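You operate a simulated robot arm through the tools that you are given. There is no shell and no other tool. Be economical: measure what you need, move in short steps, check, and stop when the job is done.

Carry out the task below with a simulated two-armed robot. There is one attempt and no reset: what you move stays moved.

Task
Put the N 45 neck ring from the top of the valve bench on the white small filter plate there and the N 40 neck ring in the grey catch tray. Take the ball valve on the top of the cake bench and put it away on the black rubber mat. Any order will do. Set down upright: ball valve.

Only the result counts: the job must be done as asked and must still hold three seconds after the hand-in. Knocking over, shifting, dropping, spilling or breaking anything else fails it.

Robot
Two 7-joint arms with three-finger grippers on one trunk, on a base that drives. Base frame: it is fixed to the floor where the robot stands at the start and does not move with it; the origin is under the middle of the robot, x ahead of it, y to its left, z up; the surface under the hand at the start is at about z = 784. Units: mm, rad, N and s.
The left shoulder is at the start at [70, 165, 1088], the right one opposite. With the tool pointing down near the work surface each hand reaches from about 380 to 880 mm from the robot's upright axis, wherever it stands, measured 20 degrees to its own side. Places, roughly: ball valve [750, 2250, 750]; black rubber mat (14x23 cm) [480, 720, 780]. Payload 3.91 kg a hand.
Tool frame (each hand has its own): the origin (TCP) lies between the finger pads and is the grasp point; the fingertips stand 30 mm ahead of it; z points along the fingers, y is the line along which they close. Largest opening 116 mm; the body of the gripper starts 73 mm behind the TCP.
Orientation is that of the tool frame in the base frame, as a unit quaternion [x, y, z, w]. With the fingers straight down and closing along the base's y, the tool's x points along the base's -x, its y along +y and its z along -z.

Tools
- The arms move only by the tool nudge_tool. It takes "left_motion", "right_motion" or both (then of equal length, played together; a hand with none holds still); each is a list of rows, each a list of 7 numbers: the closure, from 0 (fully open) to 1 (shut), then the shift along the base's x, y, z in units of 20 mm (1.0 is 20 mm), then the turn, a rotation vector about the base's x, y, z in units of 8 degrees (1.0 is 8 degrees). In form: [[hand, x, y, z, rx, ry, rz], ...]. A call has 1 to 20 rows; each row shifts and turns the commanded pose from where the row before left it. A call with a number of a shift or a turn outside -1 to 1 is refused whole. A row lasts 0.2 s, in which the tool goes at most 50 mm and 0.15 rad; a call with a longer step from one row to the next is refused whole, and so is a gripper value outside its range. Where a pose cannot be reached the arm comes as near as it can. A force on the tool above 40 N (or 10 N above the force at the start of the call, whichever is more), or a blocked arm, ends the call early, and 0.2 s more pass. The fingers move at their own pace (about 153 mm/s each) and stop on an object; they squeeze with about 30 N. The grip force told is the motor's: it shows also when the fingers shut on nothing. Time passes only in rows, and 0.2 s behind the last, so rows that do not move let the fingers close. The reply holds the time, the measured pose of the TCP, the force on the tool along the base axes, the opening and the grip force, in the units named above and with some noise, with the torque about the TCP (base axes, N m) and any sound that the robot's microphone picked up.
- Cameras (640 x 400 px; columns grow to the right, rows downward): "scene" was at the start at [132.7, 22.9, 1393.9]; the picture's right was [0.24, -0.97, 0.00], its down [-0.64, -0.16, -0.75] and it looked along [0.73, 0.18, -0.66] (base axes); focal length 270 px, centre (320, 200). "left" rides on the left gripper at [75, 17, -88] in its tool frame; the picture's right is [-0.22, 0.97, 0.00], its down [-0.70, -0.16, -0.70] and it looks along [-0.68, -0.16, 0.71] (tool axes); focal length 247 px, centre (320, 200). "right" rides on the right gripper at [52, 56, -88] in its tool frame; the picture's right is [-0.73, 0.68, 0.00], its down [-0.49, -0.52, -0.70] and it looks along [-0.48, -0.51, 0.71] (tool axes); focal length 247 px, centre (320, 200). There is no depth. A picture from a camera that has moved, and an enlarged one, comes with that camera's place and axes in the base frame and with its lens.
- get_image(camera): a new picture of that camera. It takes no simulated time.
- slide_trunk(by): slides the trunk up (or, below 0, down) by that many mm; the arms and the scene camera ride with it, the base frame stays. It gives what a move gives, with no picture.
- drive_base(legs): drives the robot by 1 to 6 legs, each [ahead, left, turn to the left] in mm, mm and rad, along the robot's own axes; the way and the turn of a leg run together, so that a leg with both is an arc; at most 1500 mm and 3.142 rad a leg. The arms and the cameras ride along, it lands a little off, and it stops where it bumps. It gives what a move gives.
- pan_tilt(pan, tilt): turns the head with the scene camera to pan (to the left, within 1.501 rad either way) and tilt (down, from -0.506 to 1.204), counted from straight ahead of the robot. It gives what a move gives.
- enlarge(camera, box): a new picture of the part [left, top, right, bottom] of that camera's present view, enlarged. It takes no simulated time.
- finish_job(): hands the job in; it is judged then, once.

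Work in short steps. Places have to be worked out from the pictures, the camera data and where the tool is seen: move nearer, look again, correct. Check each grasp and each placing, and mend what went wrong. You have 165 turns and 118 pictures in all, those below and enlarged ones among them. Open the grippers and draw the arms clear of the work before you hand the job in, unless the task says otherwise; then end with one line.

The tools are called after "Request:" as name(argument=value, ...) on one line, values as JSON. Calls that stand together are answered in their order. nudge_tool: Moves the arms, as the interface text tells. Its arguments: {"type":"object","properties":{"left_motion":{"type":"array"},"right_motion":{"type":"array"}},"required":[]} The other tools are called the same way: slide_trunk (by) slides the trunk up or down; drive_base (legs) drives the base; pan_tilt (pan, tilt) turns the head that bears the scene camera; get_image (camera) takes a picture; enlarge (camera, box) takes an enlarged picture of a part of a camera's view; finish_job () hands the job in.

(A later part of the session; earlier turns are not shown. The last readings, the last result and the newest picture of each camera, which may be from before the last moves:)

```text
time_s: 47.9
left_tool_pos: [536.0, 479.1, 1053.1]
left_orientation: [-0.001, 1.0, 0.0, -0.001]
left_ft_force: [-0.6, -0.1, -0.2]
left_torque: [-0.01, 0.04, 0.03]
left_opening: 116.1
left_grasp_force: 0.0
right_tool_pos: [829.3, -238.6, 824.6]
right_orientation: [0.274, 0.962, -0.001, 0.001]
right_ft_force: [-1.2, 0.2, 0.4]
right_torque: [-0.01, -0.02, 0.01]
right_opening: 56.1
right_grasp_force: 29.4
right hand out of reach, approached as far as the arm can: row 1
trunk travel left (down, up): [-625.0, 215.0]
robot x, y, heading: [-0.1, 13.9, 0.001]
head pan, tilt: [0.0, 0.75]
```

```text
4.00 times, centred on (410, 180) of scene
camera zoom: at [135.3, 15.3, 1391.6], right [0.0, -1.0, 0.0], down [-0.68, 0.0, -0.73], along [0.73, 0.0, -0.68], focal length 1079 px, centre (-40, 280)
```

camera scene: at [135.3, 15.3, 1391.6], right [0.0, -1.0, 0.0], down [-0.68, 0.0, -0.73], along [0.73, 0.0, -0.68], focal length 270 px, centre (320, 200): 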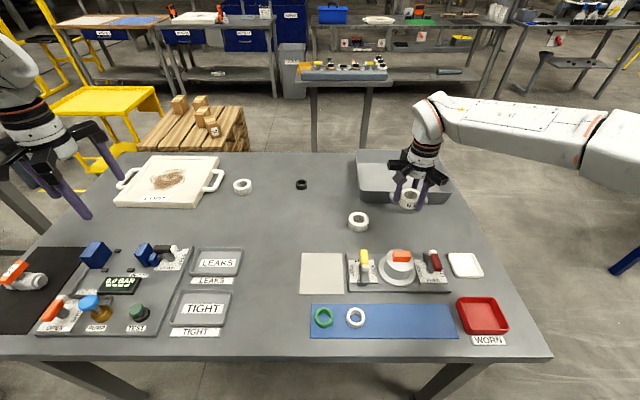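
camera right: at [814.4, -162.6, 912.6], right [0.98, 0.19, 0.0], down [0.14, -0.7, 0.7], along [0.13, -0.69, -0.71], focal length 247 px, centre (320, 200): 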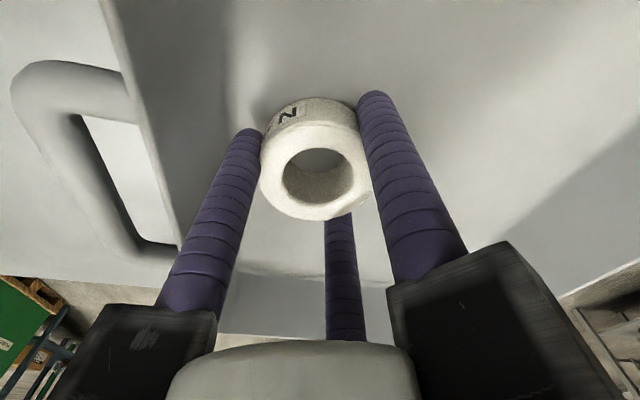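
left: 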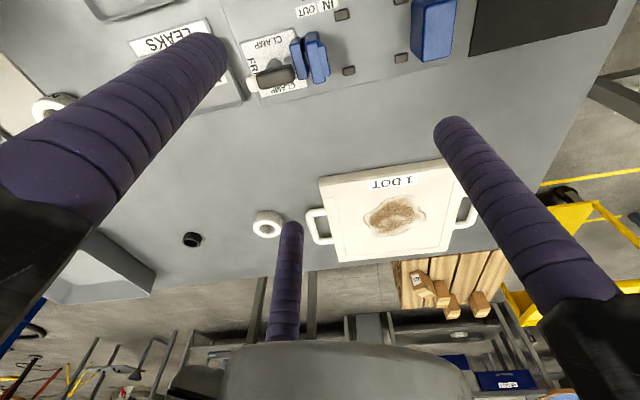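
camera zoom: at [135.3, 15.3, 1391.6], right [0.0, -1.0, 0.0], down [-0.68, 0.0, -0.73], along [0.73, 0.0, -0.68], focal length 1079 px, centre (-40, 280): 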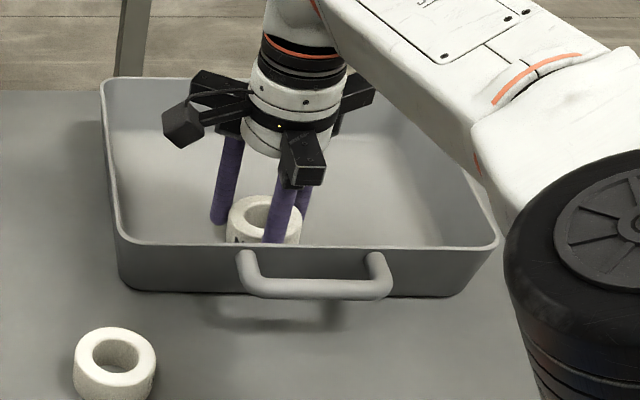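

Ring hovers just over the tray floor. I lower 4 mm, open partway (to stay off the near wall) and check.

Request:
nudge_tool(right_motion=[[1, 0, 0, -0.1, 0, 0, 0], [1, 0, 0, -0.1, 0, 0, 0], [0.35, 0, 0, 0, 0, 0, 0], [0.35, 0, 0, 0, 0, 0, 0], [0.35, 0, 0, 0, 0, 0, 0], [0.35, 0, 0, 0.5, 0, 0, 0], [0.35, 0, 0, 1, 0, 0, 0], [0.35, 0, 0, 1, 0, 0, 0], [0.35, 0, 0, 1, 0, 0, 0], [0.35, 0, 0, 1, 0, 0, 0], [0.35, 0, 0, 1, 0, 0, 0]])

Request:
enlarge(camera="scene", box=[330, 130, 490, 230])

```text
time_s: 50.2
left_tool_pos: [535.6, 480.0, 1054.2]
left_orientation: [0.0, 1.0, 0.002, 0.0]
left_ft_force: [-0.3, -1.2, 0.2]
left_torque: [0.02, -0.04, -0.01]
left_opening: 116.0
left_grasp_force: 0.0
right_tool_pos: [823.5, -247.0, 937.4]
right_orientation: [0.275, 0.962, -0.001, 0.003]
right_ft_force: [-0.7, 1.3, -1.0]
right_torque: [0.03, 0.0, 0.0]
right_opening: 75.7
right_grasp_force: 0.1
right hand out of reach, approached as far as the arm can: row 11
trunk travel left (down, up): [-625.0, 215.0]
robot x, y, heading: [4.1, 12.2, 0.002]
head pan, tilt: [0.0, 0.75]
```

```text
4.00 times, centred on (410, 180) of scene
camera zoom: at [134.2, 14.4, 1391.7], right [0.0, -1.0, 0.0], down [-0.68, 0.0, -0.73], along [0.73, 0.0, -0.68], focal length 1079 px, centre (-40, 280)
```

zoom: 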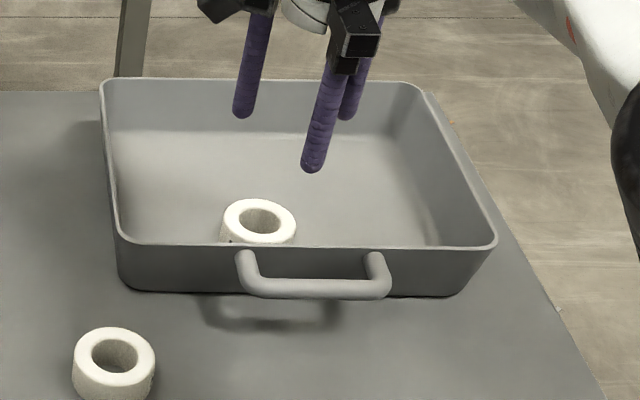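

N 40 stands in the tray. I withdraw the right hand and bring the left across toward N 45.

Request:
nudge_tool(right_motion=[[0.35, -0.5, 0, 0.5, 0, 0, 0], [0.35, -1, 0, 0.5, 0, 0, 0], [0.35, -1, 0, 0.5, 0, 0, 0], [0.35, -1, 0, 0.5, 0, 0, 0], [0.35, -1, 0, 0.5, 0, 0, 0], [0.35, -1, 0, 0.5, 0, 0, 0], [0.35, -1, -0.5, 0.5, 0, 0, 0], [0.35, -1, -0.5, 0, 0, 0, 0], [0.35, -1, -0.5, 0, 0, 0, 0], [0.35, -1, -0.5, 0, 0, 0, 0], [0.35, -1, -0.5, 0, 0, 0, 0], [0.35, -1, -0.5, 0, 0, 0, 0], [0.35, -1, -0.5, 0, 0, 0, 0], [0.35, -1, 0, 0, 0, 0, 0], [0.35, -1, 0, 0, 0, 0, 0], [0.35, -1, 0, 0, 0, 0, 0], [0, 0, 0, 0, 0, 0, 0], [0, 0, 0, 0, 0, 0, 0]], left_motion=[[0, 0.2, -1, 0, 0, 0, 0], [0, 0.2, -1, 0, 0, 0, 0], [0, 0.2, -1, 0, 0, 0, 0], [0, 0.2, -1, 0, 0, 0, 0], [0, 0.2, -1, 0, 0, 0, 0], [0, 0.2, -1, 0, 0, 0, 0], [0, 0.2, -1, 0, 0, 0, 0], [0, 0.2, -1, 0, 0, 0, 0], [0, 0.2, -1, 0, 0, 0, 0], [0, 0.2, -1, 0, 0, 0, 0], [0, 0.2, -1, 0, 0, 0, 0], [0, 0.2, -1, 0, 0, 0, 0], [0, 0.2, -1, 0, 0, 0, 0], [0, 0.2, -1, 0, 0, 0, 0], [0, 0.2, -1, 0, 0, 0, 0], [0, 0.2, -1, 0, 0, 0, 0], [0, 0.2, -1, 0, 0, 0, 0], [0, 0.2, -1, 0, 0, 0, 0]])

Request:
get_image(camera="left")

```text
time_s: 54.0
left_tool_pos: [608.7, 118.9, 1050.1]
left_orientation: [-0.001, 1.0, 0.001, -0.001]
left_ft_force: [-0.5, -0.1, 0.1]
left_torque: [0.01, -0.01, -0.01]
left_opening: 115.9
left_grasp_force: 0.1
right_tool_pos: [515.3, -313.3, 1000.4]
right_orientation: [0.274, 0.962, -0.001, 0.0]
right_ft_force: [-0.1, 0.2, -0.6]
right_torque: [-0.01, 0.01, 0.0]
right_opening: 115.9
right_grasp_force: 0.0
trunk travel left (down, up): [-625.0, 215.0]
robot x, y, heading: [-1.8, 14.0, -0.002]
head pan, tilt: [0.0, 0.75]
```

```text
81 pictures are left
camera left: at [535.4, 136.9, 1137.6], right [0.22, 0.98, 0.0], down [0.7, -0.16, 0.7], along [0.68, -0.15, -0.72], focal length 247 px, centre (320, 200)
```

left: 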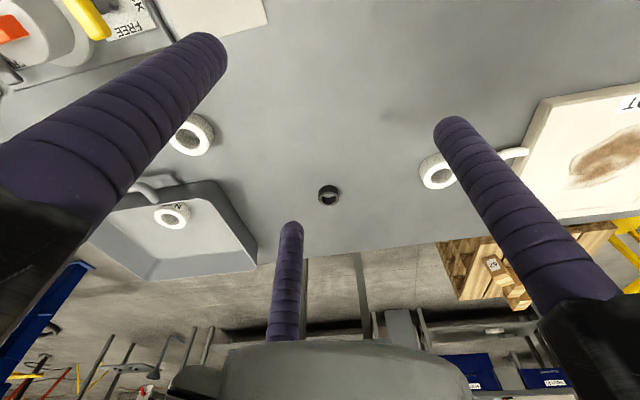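

I continue the left hand to above N 45 at (679, -95), then descend to 930.

Request:
nudge_tool(left_motion=[[0, 0.32, -1, 0, 0, 0, 0], [0, 0.32, -1, 0, 0, 0, 0], [0, 0.32, -1, 0, 0, 0, 0], [0, 0.32, -1, 0, 0, 0, 0], [0, 0.32, -1, 0, 0, 0, 0], [0, 0.32, -1, 0, 0, 0, 0], [0, 0.32, -1, -0.8, 0, 0, 0], [0, 0.32, -1, -0.8, 0, 0, 0], [0, 0.32, -1, -0.8, 0, 0, 0], [0, 0.32, -1, -1, 0, 0, 0], [0, 0.32, -0.7, -1, 0, 0, 0], [0, 0, 0, -0.8, 0, 0, 0], [0, 0, 0, -0.8, 0, 0, 0], [0, 0, 0, 0, 0, 0, 0]])

Request:
get_image(camera="left")

Request:
get_image(camera="scene")

```text
time_s: 57.0
left_tool_pos: [687.0, -85.0, 939.2]
left_orientation: [-0.014, 1.0, -0.012, -0.002]
left_ft_force: [-0.7, 0.2, -0.2]
left_torque: [-0.02, 0.0, 0.0]
left_opening: 116.1
left_grasp_force: 0.1
right_tool_pos: [515.8, -315.7, 1001.6]
right_orientation: [0.274, 0.962, -0.001, -0.001]
right_ft_force: [0.0, -0.4, -0.7]
right_torque: [0.04, -0.01, 0.01]
right_opening: 116.4
right_grasp_force: 0.1
trunk travel left (down, up): [-625.0, 215.0]
robot x, y, heading: [-2.4, 14.8, 0.001]
head pan, tilt: [0.0, 0.75]
```

```text
80 pictures are left
camera left: at [612.7, -65.3, 1026.2], right [0.2, 0.98, -0.02], down [0.7, -0.12, 0.7], along [0.68, -0.15, -0.71], focal length 247 px, centre (320, 200)
```

left: 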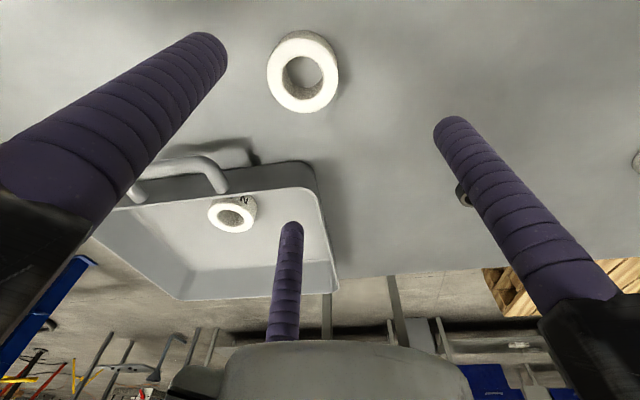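

```text
79 pictures are left
camera scene: at [134.9, 15.0, 1391.7], right [0.0, -1.0, 0.0], down [-0.68, 0.0, -0.73], along [0.73, 0.0, -0.68], focal length 270 px, centre (320, 200)
```

scene: 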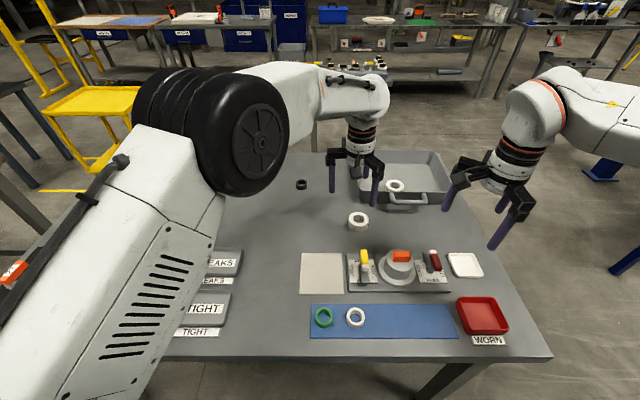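

The ring is at about (673, -96). I shift there, turning the hand +40° so the fingers leave the label free, and descend.

Request:
nudge_tool(left_motion=[[0, -0.35, -0.3, 0, 0, 0, 1], [0, -0.35, -0.25, 0, 0, 0, 1], [0, 0, 0, 0, 0, 0, 1], [0, 0, 0, 0, 0, 0, 1], [0, 0, 0, 0, 0, 0, 1], [0, 0, 0, -1, 0, 0, 0], [0, 0, 0, -1, 0, 0, 0], [0, 0, 0, -1, 0, 0, 0], [0, 0, 0, 0, 0, 0, 0]])

Request:
get_image(camera="left")

```text
time_s: 59.0
left_tool_pos: [671.3, -98.2, 876.1]
left_orientation: [-0.351, 0.936, -0.006, -0.003]
left_ft_force: [0.2, 0.0, 0.6]
left_torque: [-0.02, -0.02, 0.02]
left_opening: 116.0
left_grasp_force: 0.0
right_tool_pos: [515.4, -315.5, 1001.6]
right_orientation: [0.274, 0.962, -0.001, 0.0]
right_ft_force: [-0.7, -0.1, 0.2]
right_torque: [-0.02, -0.01, -0.02]
right_opening: 116.0
right_grasp_force: 0.0
trunk travel left (down, up): [-625.0, 215.0]
robot x, y, heading: [0.5, 11.4, -0.002]
head pan, tilt: [0.0, 0.75]
```

```text
78 pictures are left
camera left: at [603.7, -132.0, 964.2], right [-0.47, 0.88, -0.01], down [0.63, 0.35, 0.69], along [0.62, 0.32, -0.72], focal length 247 px, centre (320, 200)
```

left: 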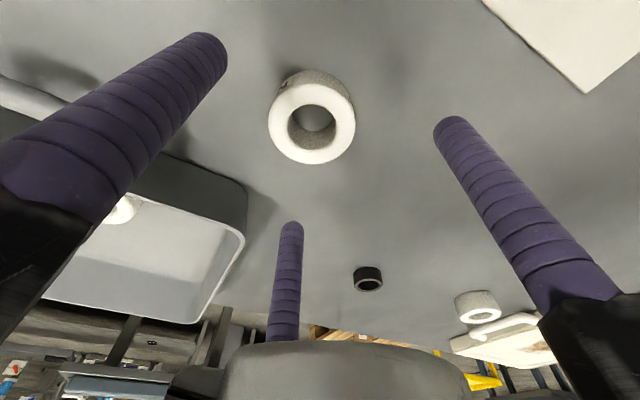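

The wrist yaws freely; another 40° lets the camera see the label side before I grasp.

Request:
nudge_tool(left_motion=[[0, 0, 0, 0, 0, 0, 1], [0, 0, 0, 0, 0, 0, 1], [0, 0, 0, 0, 0, 0, 1], [0, 0, 0, 0, 0, 0, 1], [0, 0, 0, 0, 0, 0, 1], [0, 0, 0, -1, 0, 0, 0], [0, 0, 0, 0, 0, 0, 0]])

Request:
get_image(camera="left")

```text
time_s: 60.6
left_tool_pos: [669.5, -99.2, 857.1]
left_orientation: [-0.649, 0.761, -0.004, -0.003]
left_ft_force: [-0.7, -0.5, -1.2]
left_torque: [-0.01, -0.03, -0.02]
left_opening: 115.8
left_grasp_force: 0.0
right_tool_pos: [516.6, -314.3, 1001.9]
right_orientation: [0.274, 0.962, -0.001, 0.001]
right_ft_force: [-0.1, 0.1, 0.3]
right_torque: [0.01, 0.0, 0.01]
right_opening: 116.0
right_grasp_force: 0.1
trunk travel left (down, up): [-625.0, 215.0]
robot x, y, heading: [-0.5, 8.8, 0.005]
head pan, tilt: [0.0, 0.75]
```

```text
77 pictures are left
camera left: at [640.8, -169.1, 945.6], right [-0.93, 0.37, 0.0], down [0.27, 0.67, 0.69], along [0.26, 0.64, -0.72], focal length 247 px, centre (320, 200)
```

left: 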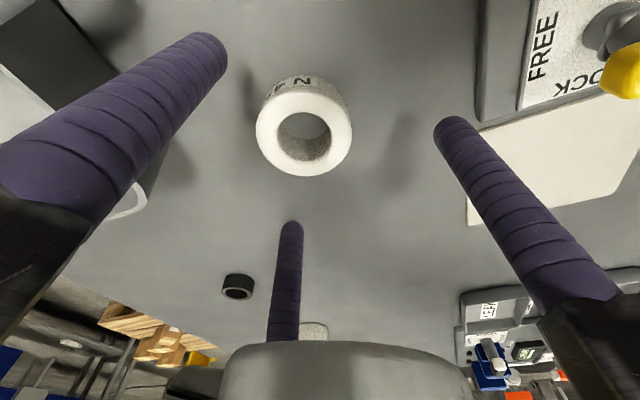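

Descend to grasp height and read the label from there.

Request:
nudge_tool(left_motion=[[0, 0.25, -0.2, -1, 0, 0, 0], [0, 0, 0, -0.95, 0, 0, 0], [0, 0, 0, 0, 0, 0, 0]])

Request:
enlarge(camera="left", box=[200, 60, 440, 210])

```text
time_s: 61.5
left_tool_pos: [669.0, -111.8, 811.1]
left_orientation: [-0.643, 0.766, 0.0, 0.001]
left_ft_force: [-0.2, 0.7, -0.6]
left_torque: [0.01, -0.01, 0.0]
left_opening: 116.2
left_grasp_force: 0.0
right_tool_pos: [516.3, -313.4, 1001.4]
right_orientation: [0.274, 0.962, -0.001, 0.0]
right_ft_force: [-0.3, -1.0, -0.7]
right_torque: [0.05, -0.02, 0.0]
right_opening: 116.1
right_grasp_force: 0.0
trunk travel left (down, up): [-625.0, 215.0]
robot x, y, heading: [3.0, 12.2, 0.003]
head pan, tilt: [0.0, 0.75]
```

```text
2.67 times, centred on (320, 135) of left
camera zoom: at [639.7, -180.9, 898.0], right [-0.92, 0.39, 0.0], down [0.28, 0.66, 0.7], along [0.27, 0.65, -0.71], focal length 659 px, centre (320, 373)
```

zoom: 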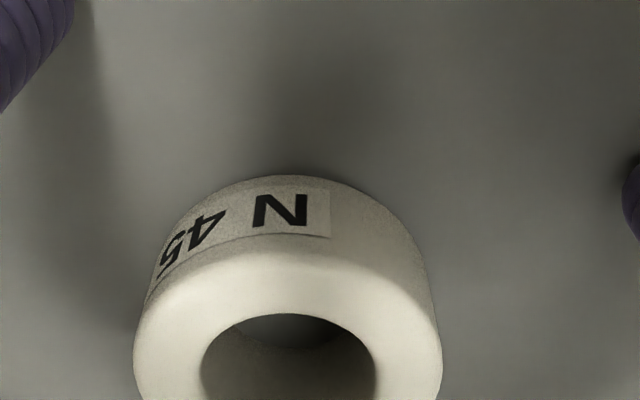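

Label reads N 45. I adjust the hand by (+7, +6, +4) and close, then lift.

Request:
nudge_tool(left_motion=[[0, 0.35, 0.3, 0.2, 0, 0, 0], [1, 0, 0, 0, 0, 0, 0], [1, 0, 0, 0, 0, 0, 0], [1, 0, 0, 0, 0, 0, 0], [1, 0, 0, 0, 0, 0, 0], [1, 0, 0, 1, 0, 0, 0], [1, 0, 0, 1, 0, 0, 0], [1, 0, 0, 1, 0, 0, 0], [1, 0, 0, 1, 0, 0, 0], [1, 0, 0, 1, 0, 0, 0], [1, 0, 0, 1, 0, 0, 0]])

Request:
get_image(camera="left")

```text
time_s: 63.9
left_tool_pos: [682.4, -88.2, 929.1]
left_orientation: [-0.654, 0.757, 0.002, -0.011]
left_ft_force: [0.1, 0.4, -0.9]
left_torque: [0.0, -0.03, 0.06]
left_opening: 55.5
left_grasp_force: 29.9
right_tool_pos: [516.1, -314.2, 1001.3]
right_orientation: [0.274, 0.962, -0.001, 0.0]
right_ft_force: [-0.3, -0.3, -0.3]
right_torque: [0.01, 0.0, -0.03]
right_opening: 116.2
right_grasp_force: 0.0
trunk travel left (down, up): [-625.0, 215.0]
robot x, y, heading: [0.2, 10.6, 0.001]
head pan, tilt: [0.0, 0.75]
```

```text
75 pictures are left
camera left: at [656.8, -156.9, 1019.1], right [-0.93, 0.36, 0.01], down [0.27, 0.67, 0.69], along [0.24, 0.64, -0.73], focal length 247 px, centre (320, 200)
```

left: 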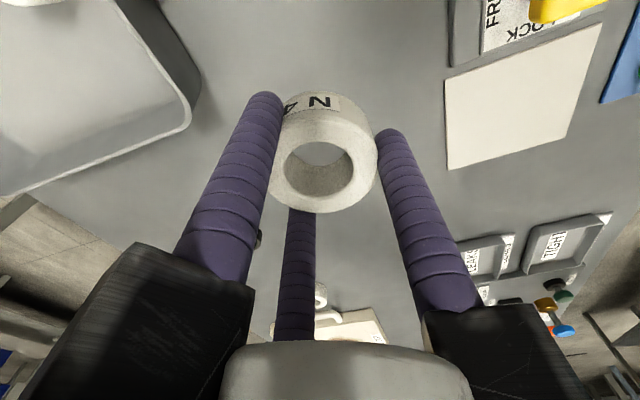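

N 45 is held. I drive left 270 mm to bring the plate (x 733–1010, y 398–660) within the left arm's reach.

Request:
drive_base(legs=[[0, 270, 0]])

Request:
nudge_tool(left_motion=[[1, 0.3, 1, 0.3, 0, 0, 0], [1, 0.3, 1, 0.3, 0, 0, 0], [1, 0.3, 1, 0.3, 0, 0, 0], [1, 0.3, 1, 0.3, 0, 0, 0], [1, 0.3, 1, 0, 0, 0, 0], [1, 0.3, 1, 0, 0, 0, 0], [1, 0.3, 1, 0, 0, 0, 0], [1, 0.3, 1, 0, 0, 0, 0], [1, 0.3, 1, 0, 0, 0, 0], [1, 0.3, 1, 0, 0, 0, 0], [1, 0.3, 1, 0, 0, 0, 0], [1, 0.3, 1, 0, 0, 0, 0], [1, 0.3, 1, 0, 0, 0, 0], [1, 0.3, 1, 0, 0, 0, 0], [1, 0.3, 1, 0, 0, 0, 0], [1, 0.3, 1, 0, 0, 0, 0]])

Request:
pan_tilt(pan=0.3, tilt=0.7)

Request:
get_image(camera="scene")

Request:
get_image(camera="left")

```text
time_s: 65.8
left_tool_pos: [680.9, 187.3, 937.5]
left_orientation: [-0.656, 0.755, -0.004, -0.011]
left_ft_force: [-0.2, -0.4, 0.1]
left_torque: [-0.01, 0.03, 0.0]
left_opening: 55.8
left_grasp_force: 30.1
right_tool_pos: [517.0, -37.7, 1001.5]
right_orientation: [0.272, 0.962, -0.002, 0.0]
right_ft_force: [0.1, 0.6, 0.0]
right_torque: [-0.03, 0.01, 0.02]
right_opening: 116.0
right_grasp_force: 0.0
trunk travel left (down, up): [-625.0, 215.0]
robot x, y, heading: [-3.5, 283.6, 0.008]
head pan, tilt: [0.0, 0.75]
```

```text
time_s: 69.2
left_tool_pos: [775.8, 506.9, 961.4]
left_orientation: [-0.657, 0.754, -0.004, -0.011]
left_ft_force: [-0.8, 0.3, -0.1]
left_torque: [0.0, 0.01, 0.01]
left_opening: 55.7
left_grasp_force: 30.7
right_tool_pos: [516.7, -38.6, 1001.8]
right_orientation: [0.271, 0.963, -0.002, 0.001]
right_ft_force: [-1.2, 1.0, -0.4]
right_torque: [0.01, -0.01, 0.03]
right_opening: 115.9
right_grasp_force: 0.0
trunk travel left (down, up): [-625.0, 215.0]
robot x, y, heading: [-0.4, 288.6, 0.008]
head pan, tilt: [0.0, 0.75]
```

```text
time_s: 70.0
left_tool_pos: [776.8, 506.5, 961.7]
left_orientation: [-0.656, 0.755, -0.004, -0.011]
left_ft_force: [-0.3, 0.4, -0.8]
left_torque: [-0.02, 0.04, 0.02]
left_opening: 55.8
left_grasp_force: 29.8
right_tool_pos: [516.4, -39.0, 1001.4]
right_orientation: [0.271, 0.963, 0.0, 0.001]
right_ft_force: [0.4, 0.5, -0.3]
right_torque: [0.0, -0.03, -0.03]
right_opening: 115.8
right_grasp_force: 0.1
trunk travel left (down, up): [-625.0, 215.0]
robot x, y, heading: [0.4, 286.4, 0.009]
head pan, tilt: [0.3, 0.7]
```

```text
74 pictures are left
camera scene: at [131.2, 312.9, 1395.9], right [0.31, -0.95, 0.0], down [-0.61, -0.2, -0.76], along [0.73, 0.23, -0.64], focal length 270 px, centre (320, 200)
```

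scene: 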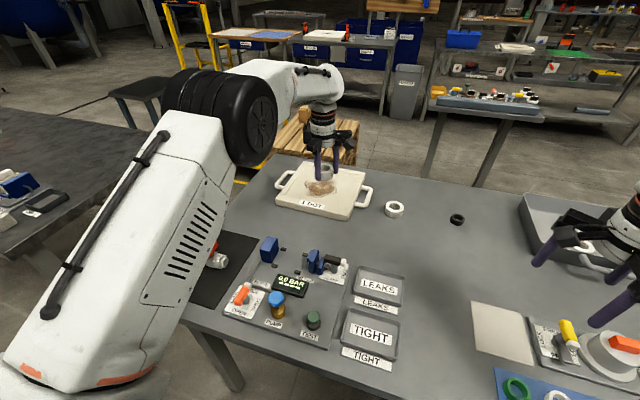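

```text
73 pictures are left
camera left: at [750.1, 438.2, 1050.8], right [-0.93, 0.36, 0.0], down [0.26, 0.68, 0.68], along [0.24, 0.64, -0.73], focal length 247 px, centre (320, 200)
```

left: 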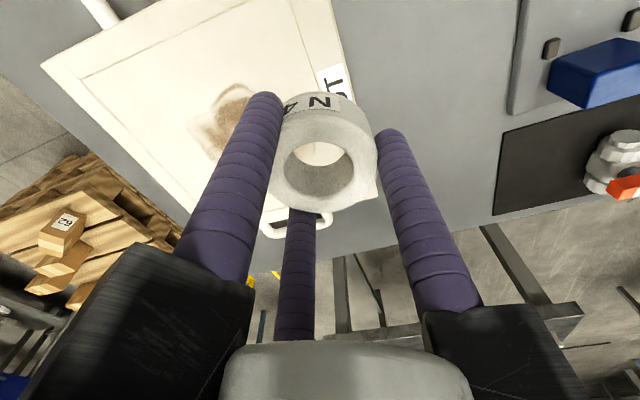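

Plate's near edge is at about x=750. I move on to x≈835 and look again.

Request:
nudge_tool(left_motion=[[1, 0.9, 0, 0, 0, 0, 0], [1, 0.9, 0, 0, 0, 0, 0], [1, 0.9, 0, 0, 0, 0, 0], [1, 0, 0, -1, 0, 0, 0], [1, 0, 0, -1, 0, 0, 0], [1, 0, 0, -1, 0, 0, 0], [1, 0, 0, 0, 0, 0, 0]])

Request:
get_image(camera="left")

Request:
enlarge(camera="scene", box=[260, 120, 400, 220])

```text
time_s: 71.6
left_tool_pos: [821.7, 507.9, 899.7]
left_orientation: [-0.656, 0.755, -0.003, -0.011]
left_ft_force: [-0.1, 0.1, -0.7]
left_torque: [0.01, 0.02, -0.01]
left_opening: 55.4
left_grasp_force: 30.3
left hand out of reach, approached as far as the arm can: row 3
right_tool_pos: [516.7, -38.3, 999.9]
right_orientation: [0.271, 0.963, -0.001, 0.001]
right_ft_force: [0.6, -0.4, 0.3]
right_torque: [0.0, -0.03, 0.0]
right_opening: 116.0
right_grasp_force: 0.1
trunk travel left (down, up): [-625.0, 215.0]
robot x, y, heading: [-4.8, 283.3, 0.012]
head pan, tilt: [0.3, 0.7]
```

```text
72 pictures are left
camera left: at [794.9, 439.4, 989.2], right [-0.93, 0.36, 0.0], down [0.26, 0.68, 0.68], along [0.24, 0.64, -0.73], focal length 247 px, centre (320, 200)
```

left: 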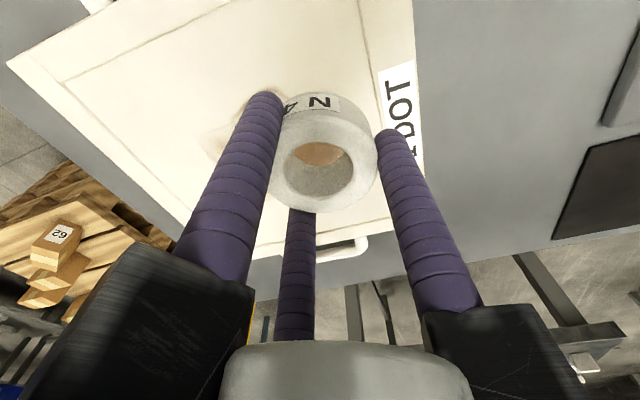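

```text
4.00 times, centred on (330, 170) of scene
camera zoom: at [131.3, 313.0, 1395.9], right [0.31, -0.95, 0.0], down [-0.61, -0.2, -0.76], along [0.73, 0.23, -0.64], focal length 1079 px, centre (280, 320)
```

zoom: 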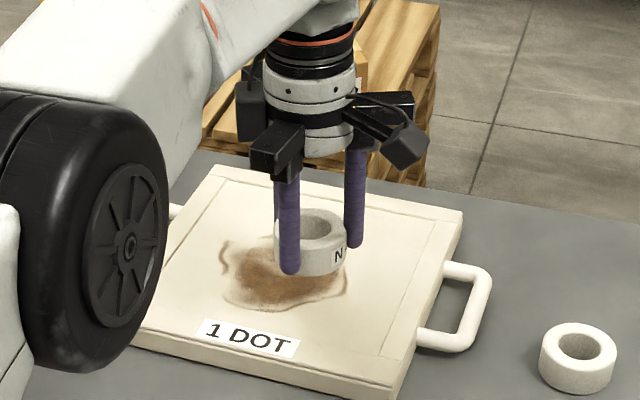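

The hand is over the plate's stain. I lower to TCP 850 and check force.

Request:
nudge_tool(left_motion=[[1, 0, 0, -0.8, 0, 0, 0], [1, 0, 0, -0.8, 0, 0, 0], [1, 0, 0, -0.6, 0, 0, 0], [1, 0, 0, -0.3, 0, 0, 0], [1, 0, 0, 0, 0, 0, 0]])

Request:
enlarge(camera="scene", box=[290, 150, 370, 200])

```text
time_s: 72.8
left_tool_pos: [818.7, 508.1, 849.7]
left_orientation: [-0.656, 0.755, -0.003, -0.01]
left_ft_force: [0.6, 0.6, -1.5]
left_torque: [-0.02, -0.02, -0.04]
left_opening: 55.8
left_grasp_force: 29.9
right_tool_pos: [517.0, -38.4, 1000.9]
right_orientation: [0.27, 0.963, 0.0, 0.0]
right_ft_force: [0.7, -0.3, 0.0]
right_torque: [-0.01, 0.0, -0.02]
right_opening: 116.1
right_grasp_force: 0.1
trunk travel left (down, up): [-625.0, 215.0]
robot x, y, heading: [-1.7, 284.6, 0.011]
head pan, tilt: [0.3, 0.7]
```

```text
8.00 times, centred on (330, 175) of scene
camera zoom: at [131.1, 313.0, 1395.9], right [0.31, -0.95, 0.0], down [-0.61, -0.2, -0.76], along [0.73, 0.23, -0.64], focal length 2158 px, centre (240, 400)
```

zoom: 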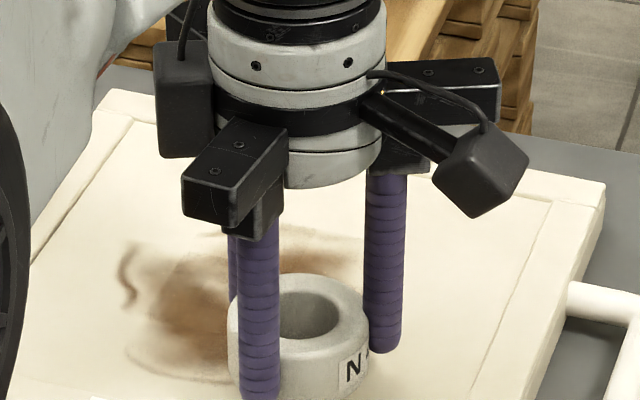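

Close to contact but none felt yet. I lower in 2 mm rows.

Request:
nudge_tool(left_motion=[[1, 0, 0, -0.1, 0, 0, 0], [1, 0, 0, -0.1, 0, 0, 0], [1, 0, 0, -0.1, 0, 0, 0], [1, 0, 0, 0, 0, 0, 0]])

Request:
enlarge(camera="scene", box=[290, 160, 370, 210])

```text
time_s: 73.8
left_tool_pos: [821.0, 507.4, 843.6]
left_orientation: [-0.656, 0.755, -0.004, -0.011]
left_ft_force: [0.2, 0.8, -0.4]
left_torque: [-0.02, -0.03, 0.0]
left_opening: 55.6
left_grasp_force: 29.9
right_tool_pos: [517.3, -39.3, 1002.1]
right_orientation: [0.271, 0.963, -0.001, 0.0]
right_ft_force: [0.0, -0.2, 0.1]
right_torque: [-0.01, -0.01, 0.01]
right_opening: 116.3
right_grasp_force: 0.0
trunk travel left (down, up): [-625.0, 215.0]
robot x, y, heading: [-0.9, 284.9, 0.014]
head pan, tilt: [0.3, 0.7]
```

```text
8.00 times, centred on (330, 185) of scene
camera zoom: at [131.2, 313.0, 1395.9], right [0.31, -0.95, 0.0], down [-0.61, -0.2, -0.76], along [0.73, 0.23, -0.64], focal length 2158 px, centre (240, 320)
```

zoom: 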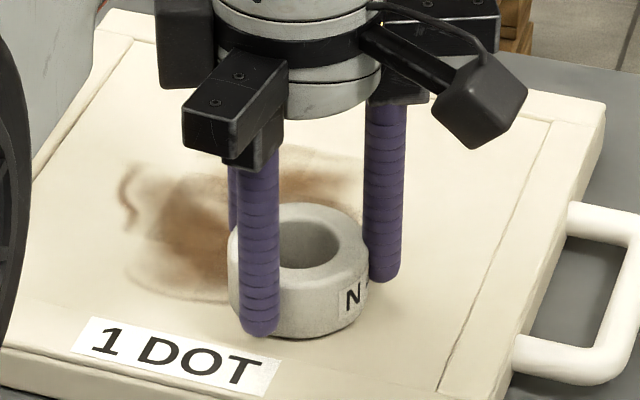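

Still no contact; lower another few mm.

Request:
nudge_tool(left_motion=[[1, 0, 0, -0.1, 0, 0, 0], [1, 0, 0, -0.1, 0, 0, 0], [1, 0, 0, -0.1, 0, 0, 0], [1, 0, 0, 0, 0, 0, 0]])

```text
time_s: 74.8
left_tool_pos: [819.5, 507.0, 842.6]
left_orientation: [-0.657, 0.754, -0.005, -0.008]
left_ft_force: [6.6, 1.1, 21.7]
left_torque: [0.33, -0.58, -0.03]
left_opening: 55.5
left_grasp_force: 29.3
right_tool_pos: [515.9, -38.8, 1001.9]
right_orientation: [0.271, 0.963, -0.001, 0.002]
right_ft_force: [0.4, 0.3, 0.9]
right_torque: [0.03, -0.02, 0.0]
right_opening: 116.0
right_grasp_force: 0.0
trunk travel left (down, up): [-625.0, 215.0]
robot x, y, heading: [0.6, 283.4, 0.013]
head pan, tilt: [0.3, 0.7]
```

Contact (22 N up). I ease up 3 mm, open and lift clear.

Request:
nudge_tool(left_motion=[[1, 0, 0, 0.1, 0, 0, 0], [1, 0, 0, 0.05, 0, 0, 0], [0.2, 0, 0, 0, 0, 0, 0], [0.2, 0, 0, 0, 0, 0, 0], [0.2, 0, 0, 0, 0, 0, 0], [0.2, 0, 0, 0.5, 0, 0, 0], [0.2, 0, 0, 1, 0, 0, 0], [0.2, 0, 0, 1, 0, 0, 0], [0.2, 0, 0, 1, 0, 0, 0], [0.2, 0, 0, 1, 0, 0, 0], [0.2, 0, 0, 1, 0, 0, 0], [0.2, 0, 0, 1, 0, 0, 0]])

Request:
enlarge(camera="scene", box=[260, 120, 400, 220])

```text
time_s: 77.4
left_tool_pos: [820.0, 508.3, 972.2]
left_orientation: [-0.657, 0.754, -0.004, -0.01]
left_ft_force: [0.0, -0.2, -0.8]
left_torque: [0.03, -0.03, -0.04]
left_opening: 92.9
left_grasp_force: 0.0
right_tool_pos: [516.2, -40.4, 1001.1]
right_orientation: [0.271, 0.963, -0.002, 0.0]
right_ft_force: [-0.1, -0.4, -0.9]
right_torque: [-0.03, -0.04, 0.04]
right_opening: 116.2
right_grasp_force: 0.1
trunk travel left (down, up): [-625.0, 215.0]
robot x, y, heading: [0.3, 287.6, 0.006]
head pan, tilt: [0.3, 0.7]
```

```text
4.00 times, centred on (330, 170) of scene
camera zoom: at [130.9, 312.9, 1395.9], right [0.31, -0.95, 0.0], down [-0.61, -0.2, -0.76], along [0.73, 0.23, -0.64], focal length 1079 px, centre (280, 320)
```

zoom: 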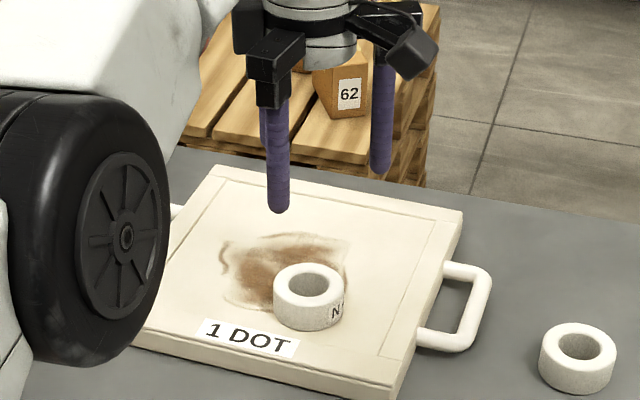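

N 45 rests on the plate. I retract both hands and pan the head left to view the way to the cake bench.

Request:
nudge_tool(left_motion=[[0, -1, 0, 0.5, 0, 0, 0], [0, -1, 0, 0.5, 0, 0, 0], [0, -1, 0, 0.5, 0, 0, 0], [0, -1, 0, 0.5, 0, 0, 0], [0, -1, 0, 0.5, 0, 0, -1], [0, -1, 0, 0.5, 0, 0, -1], [0, -1, 0, 0.5, 0, 0, -1], [0, -1, 0, 0.5, 0, 0, -1], [0, -1, 0, 0, 0, 0, -1], [0, -1, 0, 0, 0, 0, -1], [0, -1, 0, 0, 0, 0, -1], [0, -1, 0, 0, 0, 0, -1], [0, -1, 0, 0, 0, 0, -1], [0, -1, 0, 0, 0, 0, -1], [0, -1, 0, 0, 0, 0, 0], [0, -1, 0, 0, 0, 0, 0]], right_motion=[[0, -1, 0, 0.5, 0, 0, 0], [0, -1, 0, 0.5, 0, 0, 0], [0, -1, 0, 0.5, 0, 0, 0], [0, -1, 0, 0.5, 0, 0, 0], [0, 0, 0, 0, 0, 0, 0], [0, 0, 0, 0, 0, 0, 0], [0, 0, 0, 0, 0, 0, 0], [0, 0, 0, 0, 0, 0, 0], [0, 0, 0, 0, 0, 0, 0], [0, 0, 0, 0, 0, 0, 0], [0, 0, 0, 0, 0, 0, 0], [0, 0, 0, 0, 0, 0, 0], [0, 0, 0, 0, 0, 0, 0], [0, 0, 0, 0, 0, 0, 0], [0, 0, 0, 0, 0, 0, 0], [0, 0, 0, 0, 0, 0, 0]])

Request:
pan_tilt(pan=1.0, tilt=0.45)

Request:
get_image(camera="scene")

```text
time_s: 80.8
left_tool_pos: [498.6, 509.6, 1051.8]
left_orientation: [-0.017, 1.0, 0.003, -0.011]
left_ft_force: [0.5, 0.3, 0.5]
left_torque: [-0.06, 0.02, 0.05]
left_opening: 115.9
left_grasp_force: 0.0
right_tool_pos: [436.4, -36.3, 1039.8]
right_orientation: [0.271, 0.963, -0.002, 0.001]
right_ft_force: [0.5, 0.1, -0.8]
right_torque: [-0.11, -0.01, 0.02]
right_opening: 115.9
right_grasp_force: 0.0
trunk travel left (down, up): [-625.0, 215.0]
robot x, y, heading: [-0.4, 281.7, 0.016]
head pan, tilt: [0.3, 0.7]
```

```text
time_s: 81.8
left_tool_pos: [499.1, 507.2, 1051.3]
left_orientation: [-0.018, 1.0, 0.004, -0.009]
left_ft_force: [0.0, -0.1, -0.2]
left_torque: [0.01, -0.01, 0.01]
left_opening: 115.7
left_grasp_force: 0.0
right_tool_pos: [436.5, -37.2, 1038.9]
right_orientation: [0.27, 0.963, -0.001, 0.001]
right_ft_force: [-0.6, -0.1, -0.6]
right_torque: [0.0, 0.0, -0.02]
right_opening: 116.3
right_grasp_force: 0.1
trunk travel left (down, up): [-625.0, 215.0]
robot x, y, heading: [1.6, 286.8, 0.01]
head pan, tilt: [1.0, 0.45]
```

```text
67 pictures are left
camera scene: at [99.0, 365.3, 1418.0], right [0.85, -0.53, 0.0], down [-0.23, -0.37, -0.9], along [0.48, 0.76, -0.44], focal length 270 px, centre (320, 200)
```

scene: 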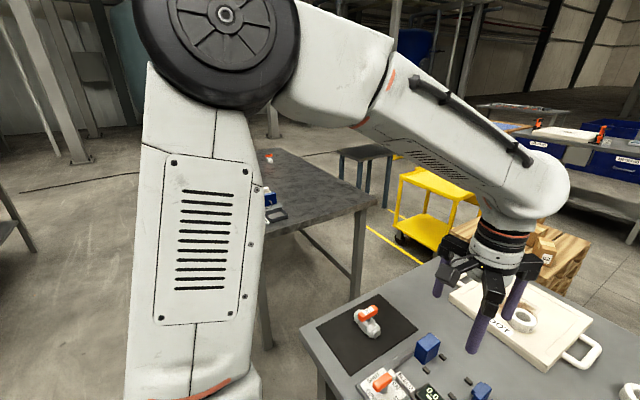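

The cake bench is off to the left beyond a gap. I drive left 800 mm along the front and look again.

Request:
drive_base(legs=[[-40, 0, 0], [0, 800, 0]])

Request:
pan_tilt(pan=0.75, tilt=0.5)

Request:
get_image(camera="scene")

```text
time_s: 86.6
left_tool_pos: [457.1, 1305.8, 1051.7]
left_orientation: [-0.012, 1.0, 0.005, -0.01]
left_ft_force: [0.2, -0.5, -0.7]
left_torque: [0.0, -0.01, 0.03]
left_opening: 116.1
left_grasp_force: 0.1
right_tool_pos: [388.0, 761.2, 1039.8]
right_orientation: [0.276, 0.961, -0.001, 0.001]
right_ft_force: [-0.6, 0.4, -0.5]
right_torque: [0.05, 0.0, -0.01]
right_opening: 116.0
right_grasp_force: 0.1
trunk travel left (down, up): [-625.0, 215.0]
robot x, y, heading: [-45.6, 1087.4, -0.003]
head pan, tilt: [1.0, 0.45]
```

```text
time_s: 87.4
left_tool_pos: [457.2, 1305.3, 1051.9]
left_orientation: [-0.012, 1.0, 0.004, -0.01]
left_ft_force: [0.1, -0.1, 0.8]
left_torque: [-0.03, -0.03, -0.01]
left_opening: 115.9
left_grasp_force: 0.2
right_tool_pos: [387.6, 760.8, 1039.4]
right_orientation: [0.275, 0.961, -0.002, 0.0]
right_ft_force: [0.0, 0.3, 0.1]
right_torque: [0.0, 0.0, 0.0]
right_opening: 115.8
right_grasp_force: 0.1
trunk travel left (down, up): [-625.0, 215.0]
robot x, y, heading: [-44.3, 1086.1, 0.003]
head pan, tilt: [0.75, 0.499]
```

```text
66 pictures are left
camera scene: at [71.7, 1152.0, 1413.6], right [0.68, -0.73, 0.0], down [-0.35, -0.33, -0.88], along [0.64, 0.6, -0.48], focal length 270 px, centre (320, 200)
```

scene: 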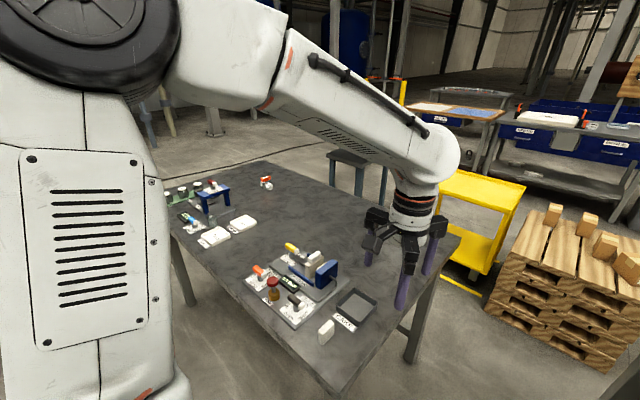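

I see the cake bench (x≥340, y from 1350). An orange-handled item sits near (880, 2320); I zoom in.

Request:
enlarge(camera="scene", box=[160, 160, 360, 285])

Request:
enlarge(camera="scene", box=[250, 165, 290, 195])

```text
3.20 times, centred on (260, 222) of scene
camera zoom: at [71.7, 1152.0, 1413.6], right [0.68, -0.73, 0.0], down [-0.35, -0.33, -0.88], along [0.64, 0.6, -0.48], focal length 863 px, centre (512, 128)
```

zoom: 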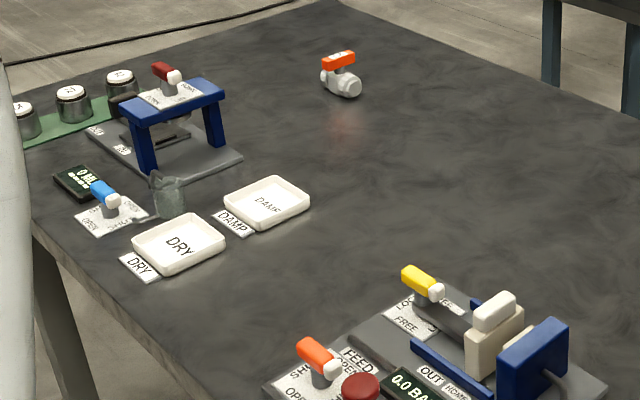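

```text
13.33 times, centred on (270, 180) of scene
camera zoom: at [71.7, 1152.0, 1413.6], right [0.68, -0.73, 0.0], down [-0.35, -0.33, -0.88], along [0.64, 0.6, -0.48], focal length 3596 px, centre (987, 467)
```

zoom: 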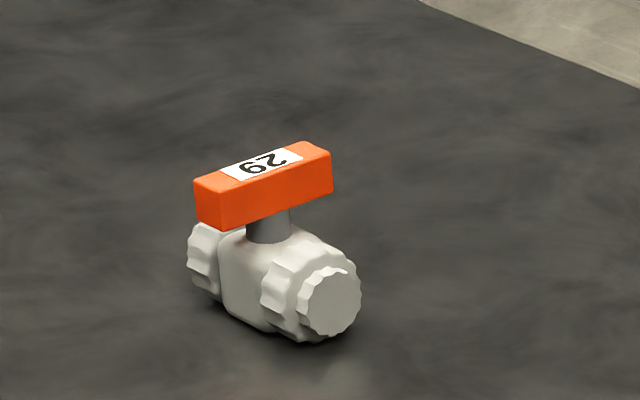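

That is the ball valve (handle "29"), body along y, handle along x. I drive left 950 mm and move ahead a little, then look closer.

Request:
drive_base(legs=[[0, 950, 0], [50, 0, 0]])

Request:
pan_tilt(pan=0.15, tilt=0.7)

Request:
get_image(camera="scene")

Request:
get_image(camera="left")

```text
time_s: 92.9
left_tool_pos: [505.8, 2250.6, 1052.0]
left_orientation: [-0.012, 1.0, 0.004, -0.01]
left_ft_force: [-0.2, 0.3, -0.3]
left_torque: [0.0, 0.0, 0.01]
left_opening: 115.9
left_grasp_force: 0.2
right_tool_pos: [436.7, 1708.0, 1039.3]
right_orientation: [0.276, 0.961, 0.0, 0.0]
right_ft_force: [0.7, -0.2, -0.9]
right_torque: [-0.04, 0.0, 0.04]
right_opening: 116.0
right_grasp_force: 0.0
trunk travel left (down, up): [-625.0, 215.0]
robot x, y, heading: [1.9, 2036.9, 0.004]
head pan, tilt: [0.75, 0.499]
```

```text
time_s: 93.9
left_tool_pos: [505.9, 2252.0, 1051.5]
left_orientation: [-0.011, 1.0, 0.005, -0.011]
left_ft_force: [0.5, 0.5, 0.4]
left_torque: [0.0, 0.03, 0.01]
left_opening: 115.8
left_grasp_force: 0.0
right_tool_pos: [437.3, 1707.8, 1039.4]
right_orientation: [0.276, 0.961, -0.001, 0.0]
right_ft_force: [-1.0, 0.6, 0.2]
right_torque: [0.01, 0.0, -0.03]
right_opening: 116.0
right_grasp_force: 0.1
trunk travel left (down, up): [-625.0, 215.0]
robot x, y, heading: [2.0, 2032.4, -0.004]
head pan, tilt: [0.15, 0.7]
```

```text
63 pictures are left
camera scene: at [137.9, 2048.8, 1396.0], right [0.15, -0.99, 0.0], down [-0.64, -0.1, -0.77], along [0.76, 0.11, -0.64], focal length 270 px, centre (320, 200)
```

scene: 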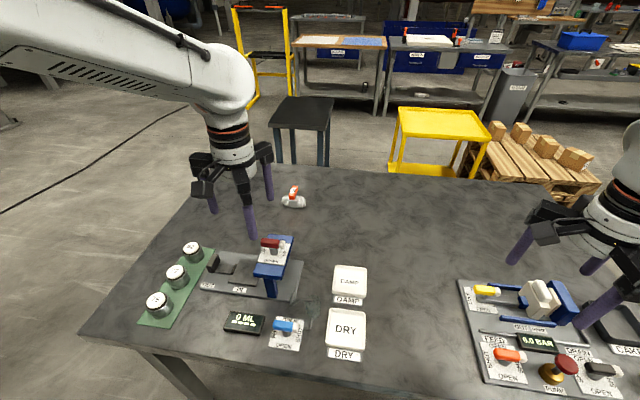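

```text
62 pictures are left
camera left: at [433.4, 2266.2, 1141.2], right [0.2, 0.98, 0.0], down [0.71, -0.15, 0.68], along [0.67, -0.14, -0.73], focal length 247 px, centre (320, 200)
```

left: 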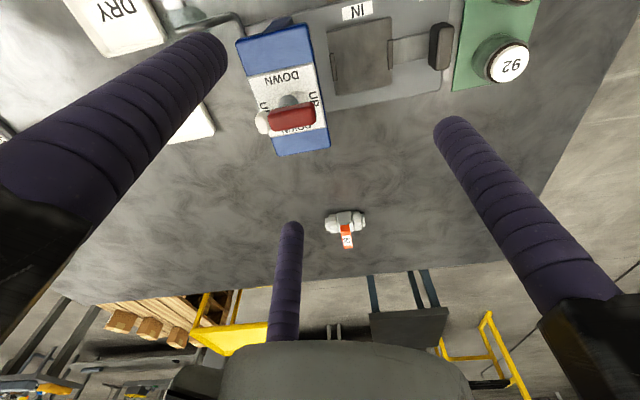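

The valve lies near (840, 2243), too far out at yaw 0. I drive further left and turn right 0.5 rad, so the left wrist is in its easy range.

Request:
drive_base(legs=[[-40, 0, 0], [0, 385, 0], [0, 0, -0.5]])

Request:
pan_tilt(pan=0.1, tilt=0.7)

Request:
get_image(camera="scene")

```text
time_s: 98.2
left_tool_pos: [508.0, 2368.5, 1051.8]
left_orientation: [0.237, 0.972, 0.006, -0.008]
left_ft_force: [-0.2, -0.3, -0.2]
left_torque: [-0.01, 0.0, 0.03]
left_opening: 116.1
left_grasp_force: 0.0
right_tool_pos: [185.0, 1925.6, 1040.0]
right_orientation: [0.506, 0.863, -0.001, 0.001]
right_ft_force: [0.6, 0.3, -0.3]
right_torque: [-0.01, 0.02, 0.01]
right_opening: 115.9
right_grasp_force: 0.2
trunk travel left (down, up): [-625.0, 215.0]
robot x, y, heading: [-37.9, 2420.1, -0.499]
head pan, tilt: [0.15, 0.7]
```

```text
time_s: 98.9
left_tool_pos: [507.3, 2367.0, 1051.4]
left_orientation: [0.237, 0.971, 0.007, -0.009]
left_ft_force: [-0.5, 0.2, -0.2]
left_torque: [-0.01, -0.01, 0.01]
left_opening: 116.2
left_grasp_force: 0.0
right_tool_pos: [185.4, 1926.5, 1039.5]
right_orientation: [0.506, 0.863, -0.001, 0.0]
right_ft_force: [-0.3, 0.3, 0.0]
right_torque: [-0.02, -0.02, 0.0]
right_opening: 115.8
right_grasp_force: 0.0
trunk travel left (down, up): [-625.0, 215.0]
robot x, y, heading: [-36.3, 2421.6, -0.503]
head pan, tilt: [0.099, 0.7]
```

```text
61 pictures are left
camera scene: at [84.6, 2365.3, 1395.9], right [-0.39, -0.92, 0.0], down [-0.59, 0.25, -0.76], along [0.7, -0.3, -0.64], focal length 270 px, centre (320, 200)
```

scene: 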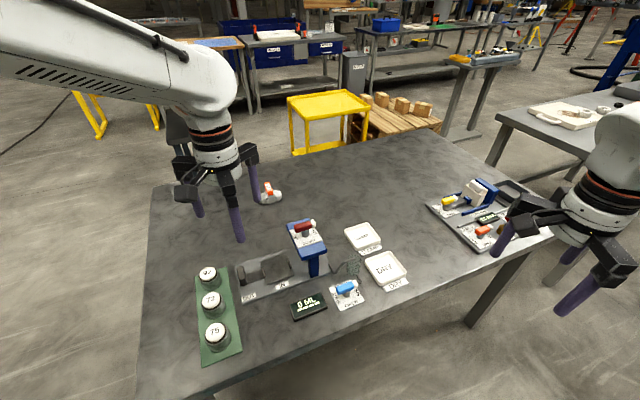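

Triangulation gives the valve at (825, 2242, 805). I drive 45 mm ahead and bring the left hand near it, turning back to base yaw 0.

Request:
drive_base(legs=[[45, 0, 0]])

Request:
nudge_tool(left_motion=[[0, 0.9, -0.35, 0, 0, 0, 0.9], [0, 0.9, -0.35, 0, 0, 0, 0.9], [0, 0.9, -0.35, 0, 0, 0, 0.9], [0, 0.9, -0.35, 0, 0, 0, 0.8], [0, 0.9, -0.35, 0, 0, 0, 0], [0, 0.9, -0.35, 0, 0, 0, 0], [0, 0.9, -0.35, 0, 0, 0, 0], [0, 0.9, -0.35, 0, 0, 0, 0], [0, 0.9, -0.35, -0.8, 0, 0, 0], [0, 0.9, -0.35, -0.8, 0, 0, 0], [0, 0.9, -0.35, -0.8, 0, 0, 0], [0, 0, 0, -0.8, 0, 0, 0], [0, 0, 0, -0.8, 0, 0, 0], [0, 0, 0, 0, 0, 0, 0]])

Request:
get_image(camera="left")

```text
time_s: 99.8
left_tool_pos: [544.7, 2347.6, 1052.3]
left_orientation: [0.237, 0.971, 0.007, -0.008]
left_ft_force: [0.3, 0.1, 0.3]
left_torque: [0.02, 0.01, -0.02]
left_opening: 115.8
left_grasp_force: 0.0
right_tool_pos: [222.7, 1903.8, 1039.2]
right_orientation: [0.506, 0.862, -0.001, -0.001]
right_ft_force: [0.5, -1.0, 0.2]
right_torque: [0.02, -0.01, 0.02]
right_opening: 116.0
right_grasp_force: 0.1
trunk travel left (down, up): [-625.0, 215.0]
robot x, y, heading: [2.2, 2394.9, -0.502]
head pan, tilt: [0.099, 0.7]
```

```text
time_s: 102.8
left_tool_pos: [741.6, 2270.0, 972.2]
left_orientation: [-0.004, 1.0, 0.004, -0.011]
left_ft_force: [-0.2, -0.4, 0.1]
left_torque: [-0.03, -0.01, 0.01]
left_opening: 116.1
left_grasp_force: 0.0
right_tool_pos: [223.1, 1905.0, 1040.1]
right_orientation: [0.506, 0.862, -0.001, 0.001]
right_ft_force: [-0.3, 0.7, -0.6]
right_torque: [0.02, -0.01, -0.02]
right_opening: 115.9
right_grasp_force: 0.1
trunk travel left (down, up): [-625.0, 215.0]
robot x, y, heading: [2.6, 2400.4, -0.505]
head pan, tilt: [0.099, 0.7]
```

```text
60 pictures are left
camera left: at [669.5, 2286.7, 1061.7], right [0.21, 0.98, 0.0], down [0.71, -0.16, 0.68], along [0.67, -0.14, -0.73], focal length 247 px, centre (320, 200)
```

left: 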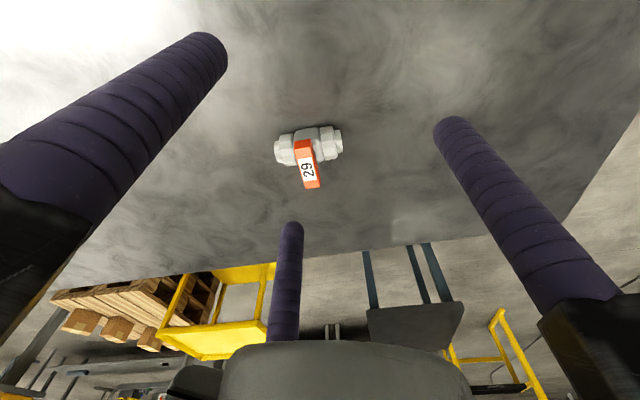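

The body runs along y from 2203 to 2280 at x≈818. I move above it and lower to 890, then check.

Request:
nudge_tool(left_motion=[[0, 1, -0.4, 0, 0, 0, 0], [0, 1, -0.4, 0, 0, 0, 0], [0, 1, -0.4, 0, 0, 0, 0], [0, 0.8, -0.25, 0, 0, 0, 0], [0, 0, 0, -1, 0, 0, 0], [0, 0, 0, -1, 0, 0, 0], [0, 0, 0, -1, 0, 0, 0], [0, 0, 0, -1, 0, 0, 0], [0, 0, 0, 0, 0, 0, 0]])

Request:
get_image(camera="left")

```text
time_s: 104.8
left_tool_pos: [820.2, 2241.4, 890.4]
left_orientation: [-0.006, 1.0, 0.005, -0.011]
left_ft_force: [-0.2, 0.4, 0.3]
left_torque: [-0.03, 0.0, 0.01]
left_opening: 115.7
left_grasp_force: 0.0
right_tool_pos: [222.9, 1903.8, 1039.3]
right_orientation: [0.506, 0.863, -0.001, -0.001]
right_ft_force: [-0.3, -0.1, 0.6]
right_torque: [0.02, -0.01, 0.01]
right_opening: 116.0
right_grasp_force: 0.0
trunk travel left (down, up): [-625.0, 215.0]
robot x, y, heading: [1.2, 2399.2, -0.503]
head pan, tilt: [0.099, 0.7]
```

```text
59 pictures are left
camera left: at [746.8, 2258.1, 980.0], right [0.21, 0.98, 0.0], down [0.71, -0.16, 0.68], along [0.67, -0.14, -0.73], focal length 247 px, centre (320, 200)
```

left: 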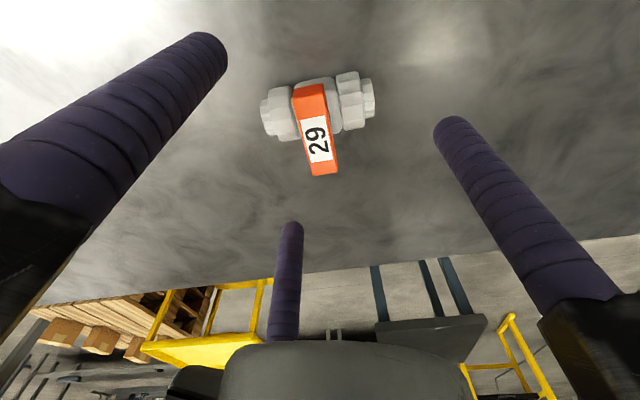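

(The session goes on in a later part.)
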